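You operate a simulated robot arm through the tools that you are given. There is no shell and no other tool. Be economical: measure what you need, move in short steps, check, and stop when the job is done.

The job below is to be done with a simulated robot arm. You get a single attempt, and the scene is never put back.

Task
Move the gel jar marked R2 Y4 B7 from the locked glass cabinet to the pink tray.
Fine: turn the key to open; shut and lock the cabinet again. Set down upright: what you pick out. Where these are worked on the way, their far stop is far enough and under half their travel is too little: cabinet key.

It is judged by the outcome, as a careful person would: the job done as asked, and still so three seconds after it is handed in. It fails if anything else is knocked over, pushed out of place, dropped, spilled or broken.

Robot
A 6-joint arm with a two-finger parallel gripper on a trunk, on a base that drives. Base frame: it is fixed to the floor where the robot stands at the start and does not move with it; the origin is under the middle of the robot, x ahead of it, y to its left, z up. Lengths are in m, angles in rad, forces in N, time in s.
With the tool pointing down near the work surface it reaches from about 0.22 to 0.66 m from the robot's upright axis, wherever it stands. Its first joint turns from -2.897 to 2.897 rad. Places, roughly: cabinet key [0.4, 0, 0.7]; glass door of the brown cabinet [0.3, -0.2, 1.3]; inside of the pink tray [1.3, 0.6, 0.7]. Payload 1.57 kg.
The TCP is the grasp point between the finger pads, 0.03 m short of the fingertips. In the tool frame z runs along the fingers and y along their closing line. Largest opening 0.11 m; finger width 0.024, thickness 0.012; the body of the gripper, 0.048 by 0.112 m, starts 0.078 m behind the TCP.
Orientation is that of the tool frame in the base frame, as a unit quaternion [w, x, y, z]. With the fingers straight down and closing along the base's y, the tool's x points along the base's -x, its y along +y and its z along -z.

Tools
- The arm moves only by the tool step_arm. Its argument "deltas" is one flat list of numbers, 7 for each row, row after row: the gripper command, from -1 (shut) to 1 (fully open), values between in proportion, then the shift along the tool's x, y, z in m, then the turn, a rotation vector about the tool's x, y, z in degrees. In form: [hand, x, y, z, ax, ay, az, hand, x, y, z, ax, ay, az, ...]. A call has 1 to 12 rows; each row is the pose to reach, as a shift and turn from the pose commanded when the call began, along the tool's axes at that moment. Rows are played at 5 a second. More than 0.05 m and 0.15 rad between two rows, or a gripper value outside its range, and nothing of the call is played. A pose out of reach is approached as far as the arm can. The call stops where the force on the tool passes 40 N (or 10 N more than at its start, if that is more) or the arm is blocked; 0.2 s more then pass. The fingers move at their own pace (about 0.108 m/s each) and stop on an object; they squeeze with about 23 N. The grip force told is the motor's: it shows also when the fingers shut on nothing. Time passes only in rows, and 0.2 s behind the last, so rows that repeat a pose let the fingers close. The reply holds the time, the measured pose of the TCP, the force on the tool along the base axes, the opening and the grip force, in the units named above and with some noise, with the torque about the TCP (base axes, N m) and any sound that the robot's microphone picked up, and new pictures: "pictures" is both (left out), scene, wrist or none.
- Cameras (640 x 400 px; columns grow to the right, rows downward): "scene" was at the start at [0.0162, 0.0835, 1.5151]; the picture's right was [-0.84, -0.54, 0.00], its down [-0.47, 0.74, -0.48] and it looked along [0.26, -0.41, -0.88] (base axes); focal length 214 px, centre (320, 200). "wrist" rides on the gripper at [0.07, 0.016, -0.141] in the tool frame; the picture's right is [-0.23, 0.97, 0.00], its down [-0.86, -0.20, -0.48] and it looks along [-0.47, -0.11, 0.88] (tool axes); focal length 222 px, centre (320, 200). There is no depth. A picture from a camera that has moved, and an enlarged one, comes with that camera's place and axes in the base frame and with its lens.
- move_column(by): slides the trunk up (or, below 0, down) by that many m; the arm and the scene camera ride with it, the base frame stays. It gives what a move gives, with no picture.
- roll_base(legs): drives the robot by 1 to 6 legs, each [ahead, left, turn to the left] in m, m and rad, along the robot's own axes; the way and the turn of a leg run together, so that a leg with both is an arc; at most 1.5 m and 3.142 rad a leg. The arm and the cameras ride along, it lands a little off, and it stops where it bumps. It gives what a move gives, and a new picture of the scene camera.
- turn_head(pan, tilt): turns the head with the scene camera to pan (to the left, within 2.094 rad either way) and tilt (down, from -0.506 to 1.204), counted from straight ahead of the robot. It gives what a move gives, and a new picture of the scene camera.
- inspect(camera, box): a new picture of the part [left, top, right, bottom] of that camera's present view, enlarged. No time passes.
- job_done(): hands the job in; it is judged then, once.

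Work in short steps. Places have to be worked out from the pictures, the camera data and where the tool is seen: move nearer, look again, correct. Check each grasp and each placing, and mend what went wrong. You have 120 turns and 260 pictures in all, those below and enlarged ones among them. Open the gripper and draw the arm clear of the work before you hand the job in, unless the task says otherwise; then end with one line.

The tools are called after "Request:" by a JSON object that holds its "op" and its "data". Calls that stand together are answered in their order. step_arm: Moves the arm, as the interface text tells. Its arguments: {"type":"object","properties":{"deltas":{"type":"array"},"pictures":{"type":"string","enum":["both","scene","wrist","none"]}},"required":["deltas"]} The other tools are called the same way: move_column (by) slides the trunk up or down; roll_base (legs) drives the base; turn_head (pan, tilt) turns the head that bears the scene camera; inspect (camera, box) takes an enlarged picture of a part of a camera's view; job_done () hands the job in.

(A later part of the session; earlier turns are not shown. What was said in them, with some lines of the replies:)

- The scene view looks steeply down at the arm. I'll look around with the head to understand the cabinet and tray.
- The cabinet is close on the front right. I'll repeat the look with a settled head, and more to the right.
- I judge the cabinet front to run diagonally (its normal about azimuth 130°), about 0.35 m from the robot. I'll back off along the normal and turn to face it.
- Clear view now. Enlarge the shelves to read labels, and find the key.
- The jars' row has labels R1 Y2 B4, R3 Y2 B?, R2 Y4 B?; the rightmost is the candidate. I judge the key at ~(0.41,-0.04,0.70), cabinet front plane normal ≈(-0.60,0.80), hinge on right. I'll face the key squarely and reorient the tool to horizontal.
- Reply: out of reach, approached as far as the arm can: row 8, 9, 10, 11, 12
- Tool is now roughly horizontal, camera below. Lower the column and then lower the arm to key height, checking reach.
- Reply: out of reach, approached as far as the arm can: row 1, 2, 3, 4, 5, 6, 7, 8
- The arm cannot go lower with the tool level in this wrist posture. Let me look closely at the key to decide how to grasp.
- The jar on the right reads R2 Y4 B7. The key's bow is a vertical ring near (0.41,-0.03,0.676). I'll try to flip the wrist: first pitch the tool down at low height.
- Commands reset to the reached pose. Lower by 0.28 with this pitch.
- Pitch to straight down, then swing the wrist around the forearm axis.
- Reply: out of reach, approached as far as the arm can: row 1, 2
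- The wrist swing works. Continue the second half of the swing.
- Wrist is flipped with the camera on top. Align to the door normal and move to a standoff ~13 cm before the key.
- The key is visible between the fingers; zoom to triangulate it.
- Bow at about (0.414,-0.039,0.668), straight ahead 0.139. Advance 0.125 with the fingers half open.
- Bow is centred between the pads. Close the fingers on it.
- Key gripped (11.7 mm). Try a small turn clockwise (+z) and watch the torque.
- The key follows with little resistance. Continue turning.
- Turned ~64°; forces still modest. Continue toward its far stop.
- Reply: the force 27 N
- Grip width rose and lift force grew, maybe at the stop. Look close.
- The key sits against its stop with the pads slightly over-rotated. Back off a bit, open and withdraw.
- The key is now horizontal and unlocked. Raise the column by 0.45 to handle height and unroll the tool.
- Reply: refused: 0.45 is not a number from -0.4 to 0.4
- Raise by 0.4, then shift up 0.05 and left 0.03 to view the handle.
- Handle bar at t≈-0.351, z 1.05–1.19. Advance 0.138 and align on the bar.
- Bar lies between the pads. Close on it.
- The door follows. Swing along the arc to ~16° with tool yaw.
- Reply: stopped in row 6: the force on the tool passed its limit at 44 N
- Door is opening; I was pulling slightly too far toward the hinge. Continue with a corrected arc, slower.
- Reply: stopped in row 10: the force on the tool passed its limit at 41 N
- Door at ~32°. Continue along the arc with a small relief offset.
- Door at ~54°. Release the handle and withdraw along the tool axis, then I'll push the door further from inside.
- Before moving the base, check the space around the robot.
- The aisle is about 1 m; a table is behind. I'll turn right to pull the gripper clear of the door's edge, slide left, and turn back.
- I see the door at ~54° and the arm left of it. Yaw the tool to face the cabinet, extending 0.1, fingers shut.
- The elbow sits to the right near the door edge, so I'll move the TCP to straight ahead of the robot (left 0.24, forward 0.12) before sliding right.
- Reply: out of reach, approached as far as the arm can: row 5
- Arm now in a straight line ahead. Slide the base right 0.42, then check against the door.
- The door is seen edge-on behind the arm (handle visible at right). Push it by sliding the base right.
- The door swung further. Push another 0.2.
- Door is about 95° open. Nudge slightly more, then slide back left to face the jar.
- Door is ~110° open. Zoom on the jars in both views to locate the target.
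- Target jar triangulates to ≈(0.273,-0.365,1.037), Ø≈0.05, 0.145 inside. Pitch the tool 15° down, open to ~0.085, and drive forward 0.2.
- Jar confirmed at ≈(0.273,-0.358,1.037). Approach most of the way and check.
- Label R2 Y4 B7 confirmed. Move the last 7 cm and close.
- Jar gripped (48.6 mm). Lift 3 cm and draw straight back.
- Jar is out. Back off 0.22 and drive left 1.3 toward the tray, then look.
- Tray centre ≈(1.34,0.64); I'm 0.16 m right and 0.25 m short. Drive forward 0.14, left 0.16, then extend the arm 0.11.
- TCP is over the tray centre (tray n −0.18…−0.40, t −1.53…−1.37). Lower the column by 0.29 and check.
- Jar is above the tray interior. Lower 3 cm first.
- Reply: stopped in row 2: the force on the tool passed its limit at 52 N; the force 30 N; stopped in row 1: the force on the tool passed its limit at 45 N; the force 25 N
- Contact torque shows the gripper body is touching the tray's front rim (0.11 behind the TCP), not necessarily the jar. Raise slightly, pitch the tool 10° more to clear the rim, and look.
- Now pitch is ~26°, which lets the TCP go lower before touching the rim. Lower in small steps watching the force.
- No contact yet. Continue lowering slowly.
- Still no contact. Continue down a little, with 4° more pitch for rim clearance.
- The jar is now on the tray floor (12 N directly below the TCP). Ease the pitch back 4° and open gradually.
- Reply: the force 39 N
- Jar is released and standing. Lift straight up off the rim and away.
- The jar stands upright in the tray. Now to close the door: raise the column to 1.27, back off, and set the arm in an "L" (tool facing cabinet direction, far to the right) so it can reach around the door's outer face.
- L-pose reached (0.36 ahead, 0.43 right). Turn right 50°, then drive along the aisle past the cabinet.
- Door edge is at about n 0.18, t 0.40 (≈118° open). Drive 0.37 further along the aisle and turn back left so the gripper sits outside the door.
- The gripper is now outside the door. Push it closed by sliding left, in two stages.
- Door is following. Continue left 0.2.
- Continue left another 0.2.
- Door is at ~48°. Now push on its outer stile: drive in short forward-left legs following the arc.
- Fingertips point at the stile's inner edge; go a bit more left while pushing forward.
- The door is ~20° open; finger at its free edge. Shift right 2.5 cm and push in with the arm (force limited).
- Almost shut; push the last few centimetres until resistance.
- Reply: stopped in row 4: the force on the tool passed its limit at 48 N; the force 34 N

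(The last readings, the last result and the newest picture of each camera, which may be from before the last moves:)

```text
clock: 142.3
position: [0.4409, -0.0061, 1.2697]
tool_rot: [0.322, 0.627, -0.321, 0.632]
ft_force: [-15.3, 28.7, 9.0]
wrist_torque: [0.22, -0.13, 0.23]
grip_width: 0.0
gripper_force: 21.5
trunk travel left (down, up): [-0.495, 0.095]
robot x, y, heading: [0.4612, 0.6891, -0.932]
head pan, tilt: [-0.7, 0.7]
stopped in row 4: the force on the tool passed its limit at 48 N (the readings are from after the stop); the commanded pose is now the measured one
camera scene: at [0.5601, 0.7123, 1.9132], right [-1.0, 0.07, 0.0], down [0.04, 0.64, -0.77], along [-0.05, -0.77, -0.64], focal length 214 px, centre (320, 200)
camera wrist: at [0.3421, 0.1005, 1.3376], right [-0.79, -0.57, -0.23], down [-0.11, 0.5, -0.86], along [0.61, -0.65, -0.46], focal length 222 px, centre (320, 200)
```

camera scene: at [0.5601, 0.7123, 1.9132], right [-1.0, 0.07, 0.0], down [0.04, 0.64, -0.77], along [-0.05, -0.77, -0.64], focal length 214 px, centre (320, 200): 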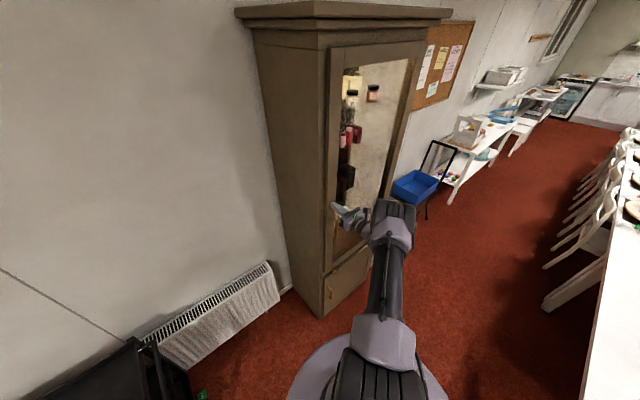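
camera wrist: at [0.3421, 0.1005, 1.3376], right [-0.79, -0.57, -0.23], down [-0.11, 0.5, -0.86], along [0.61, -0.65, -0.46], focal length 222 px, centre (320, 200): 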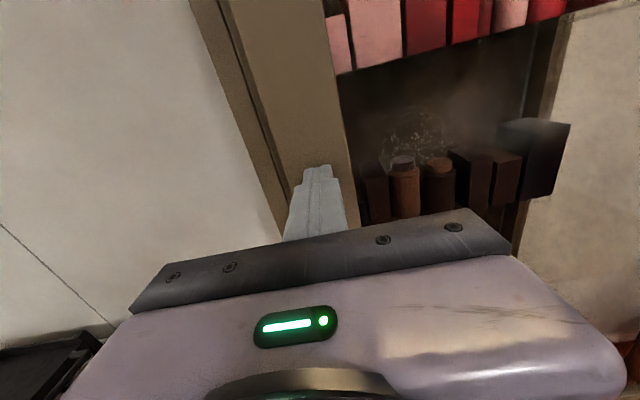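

Door is shut firmly. Back off, bring the arm straight ahead, and line up with the key.

Request:
{"op": "roll_base", "data": {"legs": [[-0.17, 0, 0]]}}

Request:
{"op": "step_arm", "data": {"deltas": [-1, 0, -0.045, 0, 0, 0, 0, -1, 0, -0.09, 0, 0, 0, 0, -1, 0, -0.135, 0, 0, 0, 0, -1, 0, -0.18, 0, 0, 0, 0, -1, 0, -0.225, 0, 0, 0, 0, -1, 0, -0.27, 0, 0, 0, 0, -0.5, 0, -0.315, 0, 0, 0, 0, 0, 0, -0.36, 0, 0, 0, 0, 0, 0, -0.4, 0, 0, 0, 0, 0, 0, -0.43, 0, 0, 0, 0], "pictures": "none"}}

Request:
{"op": "roll_base", "data": {"legs": [[0, -0.47, 0]]}}

Request:
{"op": "move_column", "data": {"by": -0.4}}

Request:
{"op": "turn_head", "data": {"pan": 0, "tilt": 0.6}}

```text
clock: 143.7
position: [0.3419, 0.1262, 1.2666]
tool_rot: [0.32, 0.628, -0.32, 0.633]
ft_force: [-0.1, -0.3, -0.1]
wrist_torque: [0.03, 0.05, 0.0]
grip_width: 0.0001
gripper_force: 21.2
trunk travel left (down, up): [-0.495, 0.095]
robot x, y, heading: [0.3661, 0.8278, -0.93]
head pan, tilt: [-0.7, 0.7]
camera scene: at [0.46, 0.8414, 1.9131], right [-1.0, 0.06, 0.0], down [0.04, 0.64, -0.77], along [-0.05, -0.76, -0.64], focal length 214 px, centre (320, 200)
```

scene: 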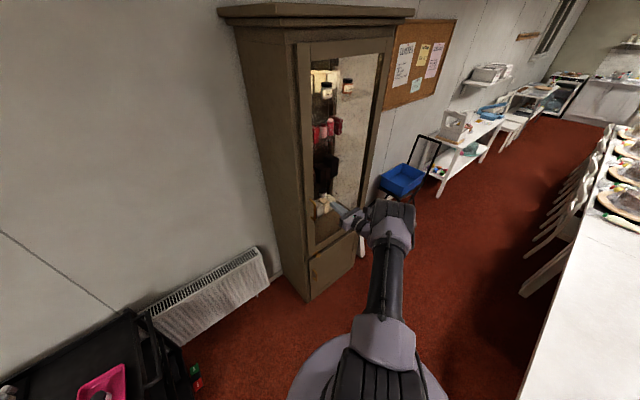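

```text
clock: 145.9
position: [0.6904, 0.3796, 1.2668]
tool_rot: [0.321, 0.628, -0.321, 0.632]
ft_force: [0.6, 0.3, 0.4]
wrist_torque: [0.02, 0.02, -0.01]
grip_width: 0.0546
gripper_force: 0.0
trunk travel left (down, up): [-0.495, 0.095]
robot x, y, heading: [0.3671, 0.8253, -0.932]
head pan, tilt: [-0.7, 0.7]
```

```text
clock: 148.8
position: [0.3119, 0.0976, 1.2665]
tool_rot: [0.319, 0.63, -0.319, 0.632]
ft_force: [0.4, 0.6, 0.9]
wrist_torque: [0.03, 0.02, 0.03]
grip_width: 0.0552
gripper_force: 0.1
trunk travel left (down, up): [-0.495, 0.095]
robot x, y, heading: [-0.014, 0.5452, -0.932]
head pan, tilt: [-0.7, 0.7]
camera scene: at [0.0809, 0.5582, 1.9131], right [-1.0, 0.06, 0.0], down [0.04, 0.64, -0.76], along [-0.05, -0.76, -0.64], focal length 214 px, centre (320, 200)
```

scene: 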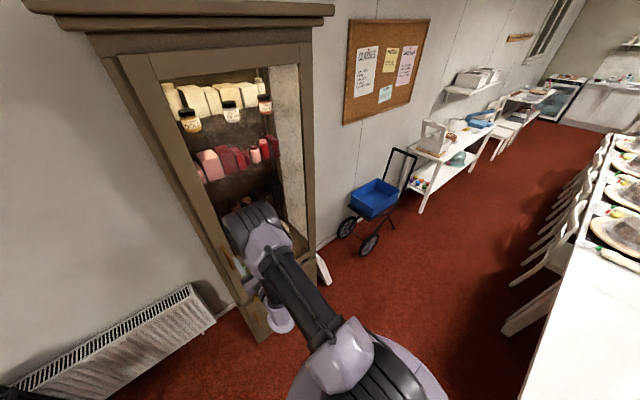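

```text
clock: 152.6
position: [0.312, 0.0979, 0.866]
tool_rot: [0.319, 0.629, -0.319, 0.633]
ft_force: [0.0, -0.5, -0.5]
wrist_torque: [-0.02, -0.01, 0.0]
grip_width: 0.055
gripper_force: 0.0
trunk travel left (down, up): [-0.095, 0.495]
robot x, y, heading: [-0.016, 0.5424, -0.931]
head pan, tilt: [-0.7, 0.7]
```

```text
clock: 153.7
position: [0.3104, 0.0989, 0.8664]
tool_rot: [0.318, 0.63, -0.319, 0.633]
ft_force: [-0.1, -0.3, 0.7]
wrist_torque: [0.01, -0.02, -0.03]
grip_width: 0.055
gripper_force: 0.0
trunk travel left (down, up): [-0.095, 0.495]
robot x, y, heading: [-0.016, 0.5432, -0.929]
head pan, tilt: [0.0, 0.6]
camera scene: at [0.1392, 0.5724, 1.5217], right [-0.8, -0.6, 0.0], down [-0.34, 0.45, -0.83], along [0.49, -0.66, -0.57], focal length 214 px, centre (320, 200)
```

scene: 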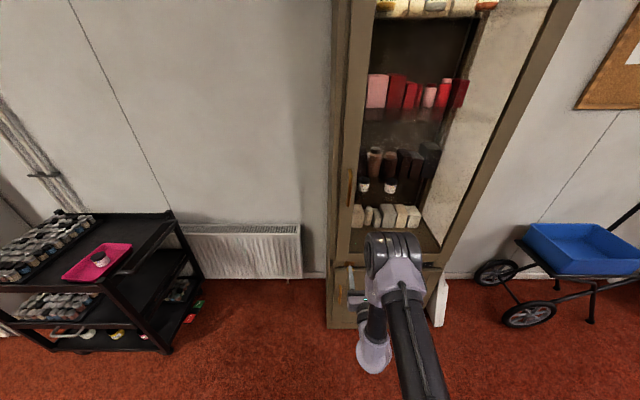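

Door is shut with the key line ahead. Lower to key height, then roll the tool 90° to match the horizontal bow.

Request:
{"op": "move_column", "data": {"by": -0.09}}

Request:
{"op": "step_arm", "data": {"deltas": [0, -0.036, 0, -0.01, 0, 0, 0, 0, -0.072, 0, -0.02, 0, 0, 0, 0, -0.107, 0, -0.02, 0, 0, 0], "pictures": "wrist"}}

Request:
{"op": "step_arm", "data": {"deltas": [0, 0, 0, 0, 0, 0, 7.5, 0, 0, 0, 0, 0, 0, 15, 0, 0, 0, 0, 0, 0, 22.5, 0, 0, 0, 0, 0, 0, 30, 0, 0, 0, 0, 0, 0, 37.5, 0, 0, 0, 0, 0, 0, 45, 0, 0, 0, 0, 0, 0, 52.5, 0, 0, 0, 0, 0, 0, 60, 0, 0, 0, 0, 0, 0, 67.5, 0, 0, 0, 0, 0, 0, 75, 0, 0, 0, 0, 0, 0, 82, 0, 0, 0, 0, 0, 0, 89], "pictures": "wrist"}}

Request:
{"op": "inspect", "data": {"camera": "scene", "box": [325, 230, 385, 290]}}

```text
clock: 154.9
position: [0.3107, 0.0976, 0.7768]
tool_rot: [0.319, 0.629, -0.319, 0.633]
ft_force: [0.0, 0.5, 0.5]
wrist_torque: [-0.04, 0.02, 0.01]
grip_width: 0.055
gripper_force: 0.0
trunk travel left (down, up): [-0.005, 0.585]
robot x, y, heading: [-0.0175, 0.5469, -0.926]
head pan, tilt: [0.0, 0.6]
```

```text
clock: 155.7
position: [0.3007, 0.1144, 0.6708]
tool_rot: [0.319, 0.629, -0.32, 0.633]
ft_force: [-0.6, -0.1, 0.1]
wrist_torque: [0.01, -0.03, 0.0]
grip_width: 0.0548
gripper_force: 0.1
trunk travel left (down, up): [-0.005, 0.585]
robot x, y, heading: [-0.0149, 0.5436, -0.933]
head pan, tilt: [0.0, 0.6]
camera wrist: at [0.2019, 0.2183, 0.739], right [-0.78, -0.58, -0.23], down [-0.12, 0.5, -0.86], along [0.61, -0.64, -0.46], focal length 222 px, centre (320, 200)
```

wrist: 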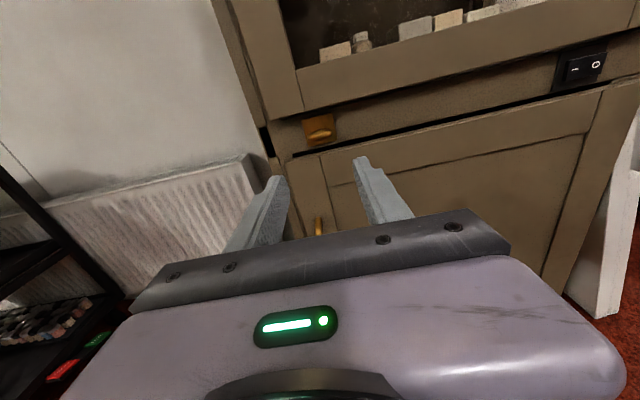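

```text
clock: 158.3
position: [0.3007, 0.1143, 0.6687]
tool_rot: [-0.218, 0.225, -0.669, 0.674]
ft_force: [0.4, 0.3, 0.4]
wrist_torque: [0.01, 0.0, -0.04]
grip_width: 0.0549
gripper_force: 0.0
trunk travel left (down, up): [-0.005, 0.585]
robot x, y, heading: [-0.0135, 0.5431, -0.931]
head pan, tilt: [0.0, 0.6]
camera wrist: at [0.1587, 0.1865, 0.6538], right [0.18, 0.12, -0.98], down [0.41, 0.89, 0.19], along [0.9, -0.43, 0.11], focal length 222 px, centre (320, 200)
```

wrist: 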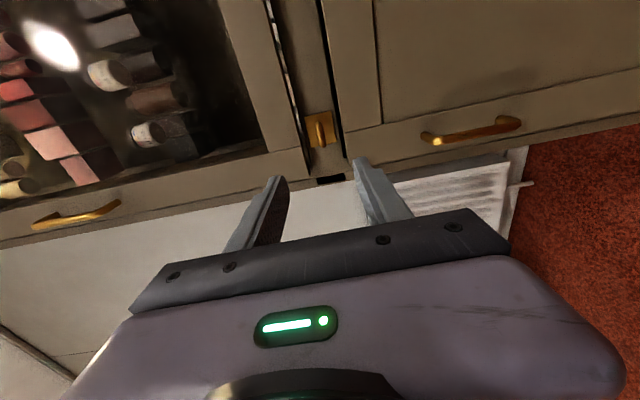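

```text
6.67 times, centred on (355, 260) of scene
camera zoom: at [0.1392, 0.5724, 1.4317], right [-0.8, -0.6, 0.0], down [-0.34, 0.45, -0.83], along [0.49, -0.66, -0.56], focal length 1430 px, centre (87, -200)
```

zoom: 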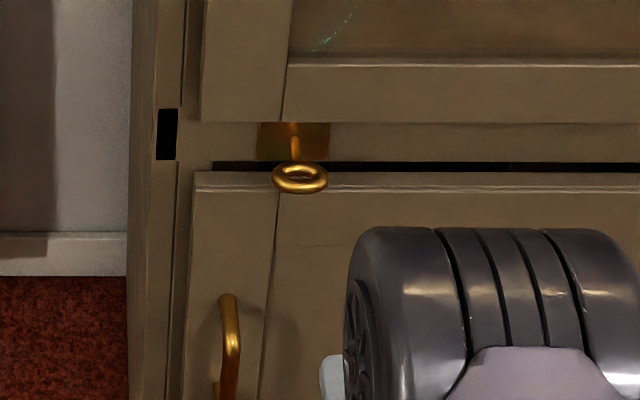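

Everything lines up with the earlier key grasp (same t and z). Advance 0.175 and grip the bow.

Request:
{"op": "step_arm", "data": {"deltas": [0, 0, 0, 0.045, 0, 0, 0, 0, 0, 0, 0.09, 0, 0, 0, 0, 0, 0, 0.13, 0, 0, 0, 0, 0, 0, 0.155, 0, 0, 0, 0, 0, 0, 0.175, 0, 0, 0], "pictures": "wrist"}}

Request:
{"op": "inspect", "data": {"camera": "wrist", "box": [240, 100, 400, 200]}}

```text
clock: 159.5
position: [0.4028, -0.027, 0.6697]
tool_rot: [-0.216, 0.225, -0.669, 0.675]
ft_force: [0.2, -0.4, 0.1]
wrist_torque: [0.01, 0.02, 0.01]
grip_width: 0.0551
gripper_force: 0.0
trunk travel left (down, up): [-0.005, 0.585]
robot x, y, heading: [-0.0141, 0.5456, -0.927]
head pan, tilt: [0.0, 0.6]
camera wrist: at [0.262, 0.0452, 0.6547], right [0.17, 0.12, -0.98], down [0.41, 0.89, 0.19], along [0.9, -0.43, 0.11], focal length 222 px, centre (320, 200)
```

wrist: 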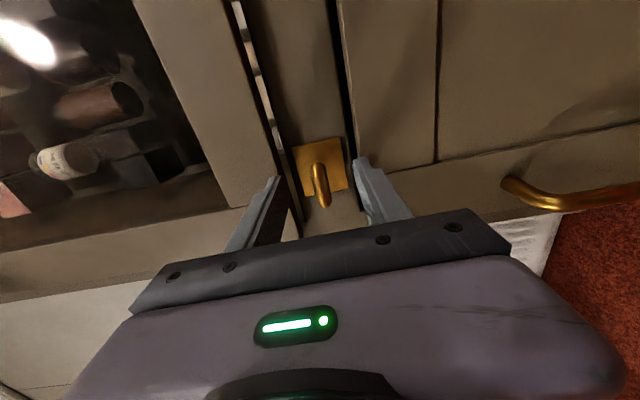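

```text
4.00 times, centred on (320, 150) of wrist
camera zoom: at [0.262, 0.0452, 0.6547], right [0.17, 0.12, -0.98], down [0.41, 0.89, 0.19], along [0.9, -0.43, 0.11], focal length 888 px, centre (320, 400)
```

zoom: 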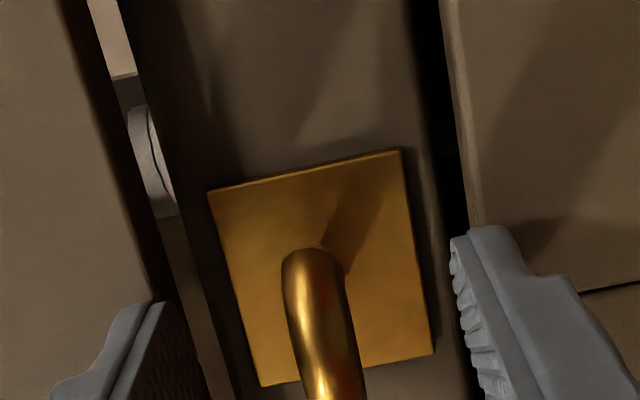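

Bow is between the pads. Close and turn back (−z), in stages.

Request:
{"op": "step_arm", "data": {"deltas": [-1, 0, 0, 0, 0, 0, 0, -1, 0, 0, 0, 0, 0, 0, -1, 0, 0, 0, 0, 0, 0, -1, 0, 0, 0, 0, 0, -7, -1, 0, 0, 0, 0, 0, -14, -1, 0, 0, 0, 0, 0, -21, -1, 0, 0, 0, 0, 0, -28], "pictures": "wrist"}}

Request:
{"op": "step_arm", "data": {"deltas": [-1, 0, 0, 0, 0, 0, -7, -1, 0, 0, 0, 0, 0, -14, -1, 0, 0, 0, 0, 0, -21, -1, 0, 0, 0, 0, 0, -28, -1, 0, 0, 0, 0, 0, -35, -1, 0, 0, 0, 0, 0, -42, -1, 0, 0, 0, 0, 0, -49, -1, 0, 0, 0, 0, 0, -56], "pictures": "wrist"}}

```text
clock: 161.1
position: [0.4034, -0.0274, 0.6711]
tool_rot: [-0.047, 0.381, -0.594, 0.707]
ft_force: [-7.1, 5.6, -1.4]
wrist_torque: [0.65, 0.46, 0.31]
grip_width: 0.0119
gripper_force: 28.8
trunk travel left (down, up): [-0.005, 0.585]
robot x, y, heading: [-0.0152, 0.5429, -0.929]
head pan, tilt: [0.0, 0.6]
camera wrist: at [0.2628, 0.0463, 0.6893], right [-0.22, -0.16, -0.96], down [0.4, 0.89, -0.24], along [0.89, -0.43, -0.13], focal length 222 px, centre (320, 200)
```

wrist: 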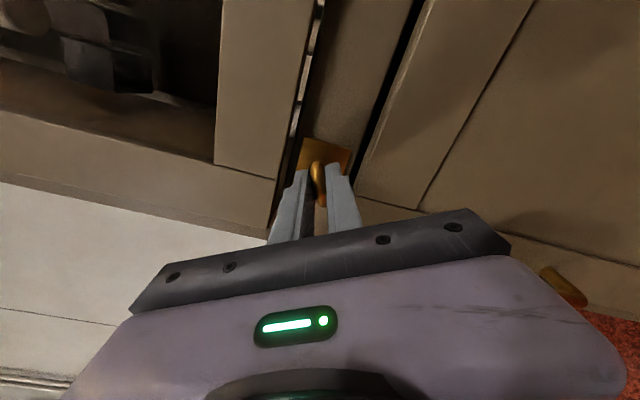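

```text
clock: 162.9
position: [0.4033, -0.0277, 0.6704]
tool_rot: [0.292, 0.615, -0.345, 0.646]
ft_force: [-5.6, 12.0, -0.4]
wrist_torque: [-0.51, -0.36, 0.18]
grip_width: 0.012
gripper_force: 29.3
trunk travel left (down, up): [-0.005, 0.585]
robot x, y, heading: [-0.0161, 0.5446, -0.93]
head pan, tilt: [0.0, 0.6]
camera wrist: at [0.3009, 0.0746, 0.7383], right [-0.76, -0.57, -0.31], down [-0.06, 0.54, -0.84], along [0.64, -0.62, -0.45], focal length 222 px, centre (320, 200)
```

wrist: 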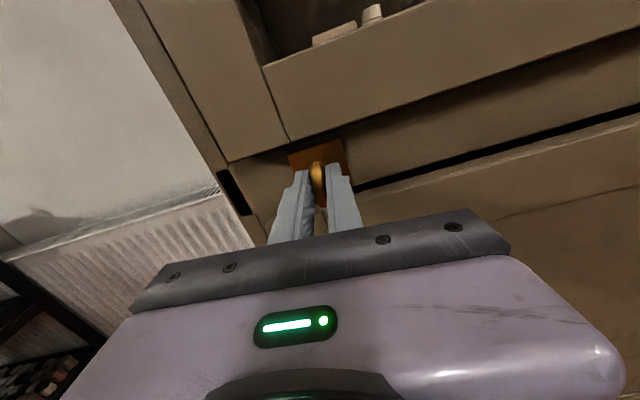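

Nearly back to vertical. Turn the last degrees to the stop.

Request:
{"op": "step_arm", "data": {"deltas": [-1, 0, 0, 0, 0, 0, -4, -1, 0, 0, 0, 0, 0, -8, -1, 0, 0, 0, 0, 0, -12], "pictures": "wrist"}}

```text
clock: 163.7
position: [0.4044, -0.0267, 0.6708]
tool_rot: [0.357, 0.647, -0.28, 0.612]
ft_force: [2.4, 8.1, 2.2]
wrist_torque: [0.45, -0.82, 0.28]
grip_width: 0.0148
gripper_force: 30.4
trunk travel left (down, up): [-0.005, 0.585]
robot x, y, heading: [-0.0156, 0.5419, -0.931]
head pan, tilt: [0.0, 0.6]
camera wrist: at [0.3129, 0.083, 0.7414], right [-0.8, -0.59, -0.11], down [-0.2, 0.44, -0.88], along [0.56, -0.68, -0.47], focal length 222 px, centre (320, 200)
```

wrist: 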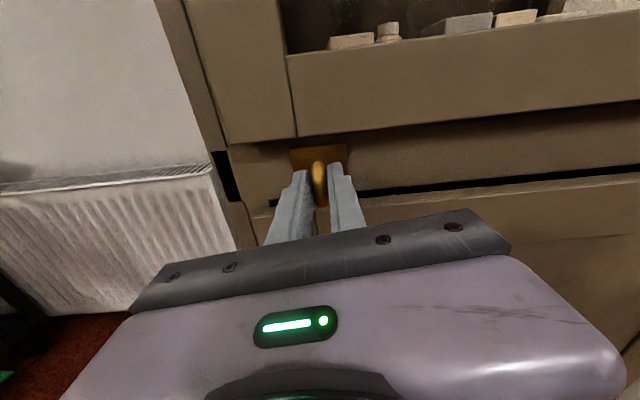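

Key is at its stop (grip width rose). Ease back, open, withdraw and inspect.

Request:
{"op": "step_arm", "data": {"deltas": [-1, 0, 0, 0, 0, 0, 6, -0.3, 0, 0, 0, 0, 0, 6, 0, 0, 0, 0, 0, 0, 6, 0, 0, 0, -0.03, 0, 0, 6, 0, 0, 0, -0.07, 0, 0, 6, 0, 0, 0, -0.11, 0, 0, 6, 0, 0, 0, -0.15, 0, 0, 6], "pictures": "both"}}

Request:
{"op": "inspect", "data": {"camera": "scene", "box": [325, 230, 385, 290]}}

Request:
{"op": "inspect", "data": {"camera": "scene", "box": [40, 200, 180, 300]}}

```text
clock: 165.3
position: [0.3147, 0.094, 0.6702]
tool_rot: [0.325, 0.632, -0.314, 0.63]
ft_force: [0.4, -1.0, 0.3]
wrist_torque: [-0.02, 0.02, 0.01]
grip_width: 0.0545
gripper_force: 0.1
trunk travel left (down, up): [-0.005, 0.585]
robot x, y, heading: [-0.0129, 0.5459, -0.928]
head pan, tilt: [0.0, 0.6]
camera scene: at [0.1392, 0.5724, 1.4317], right [-0.8, -0.6, 0.0], down [-0.34, 0.45, -0.83], along [0.49, -0.66, -0.56], focal length 214 px, centre (320, 200)
camera wrist: at [0.2167, 0.1993, 0.7398], right [-0.79, -0.58, -0.21], down [-0.13, 0.49, -0.86], along [0.6, -0.65, -0.46], focal length 222 px, centre (320, 200)
```

scene: 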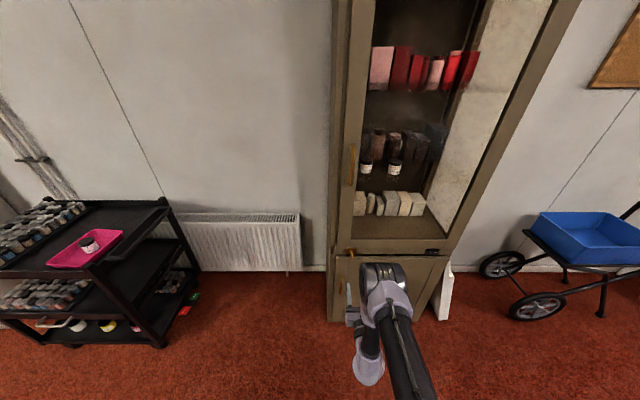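
wrist: 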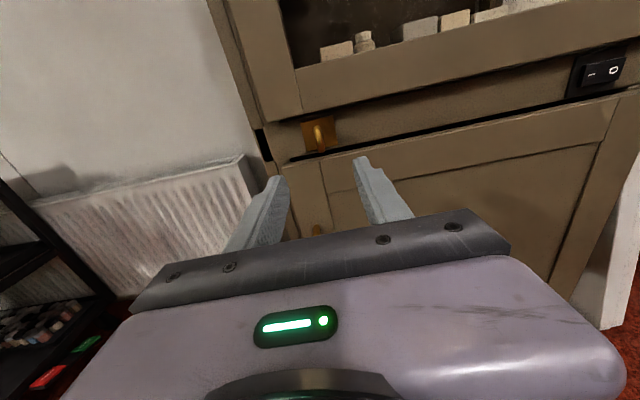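

```text
6.67 times, centred on (355, 260) of scene
camera zoom: at [0.1392, 0.5724, 1.4317], right [-0.8, -0.6, 0.0], down [-0.34, 0.45, -0.83], along [0.49, -0.66, -0.56], focal length 1430 px, centre (87, -200)
```

zoom: 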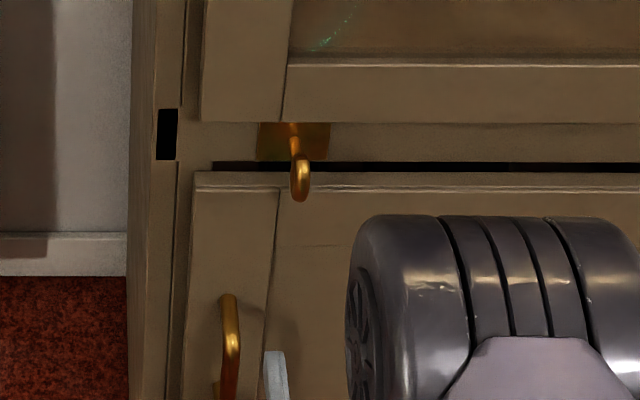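

```text
4.00 times, centred on (110, 250) of scene
camera zoom: at [0.1392, 0.5724, 1.4317], right [-0.8, -0.6, 0.0], down [-0.34, 0.45, -0.83], along [0.49, -0.66, -0.56], focal length 858 px, centre (1160, 0)
```

zoom: 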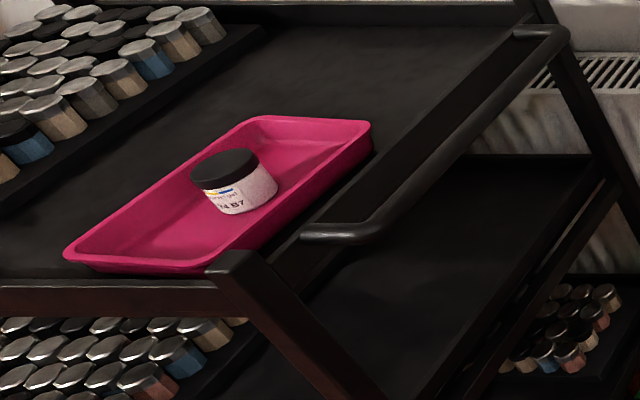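

The jar stands upright in the tray, the door is flush with the frame exactly as before opening, and the key is back in its locked position; the gripper is open and clear, 15 cm away. Handing in.

Request:
{"op": "job_done", "data": {}}

```text
The job is handed in.
```

The gel jar R2 Y4 B7 is standing upright in the pink tray. The cabinet door is shut and the key is turned back to its stop; I did not pull the handle to test the lock.
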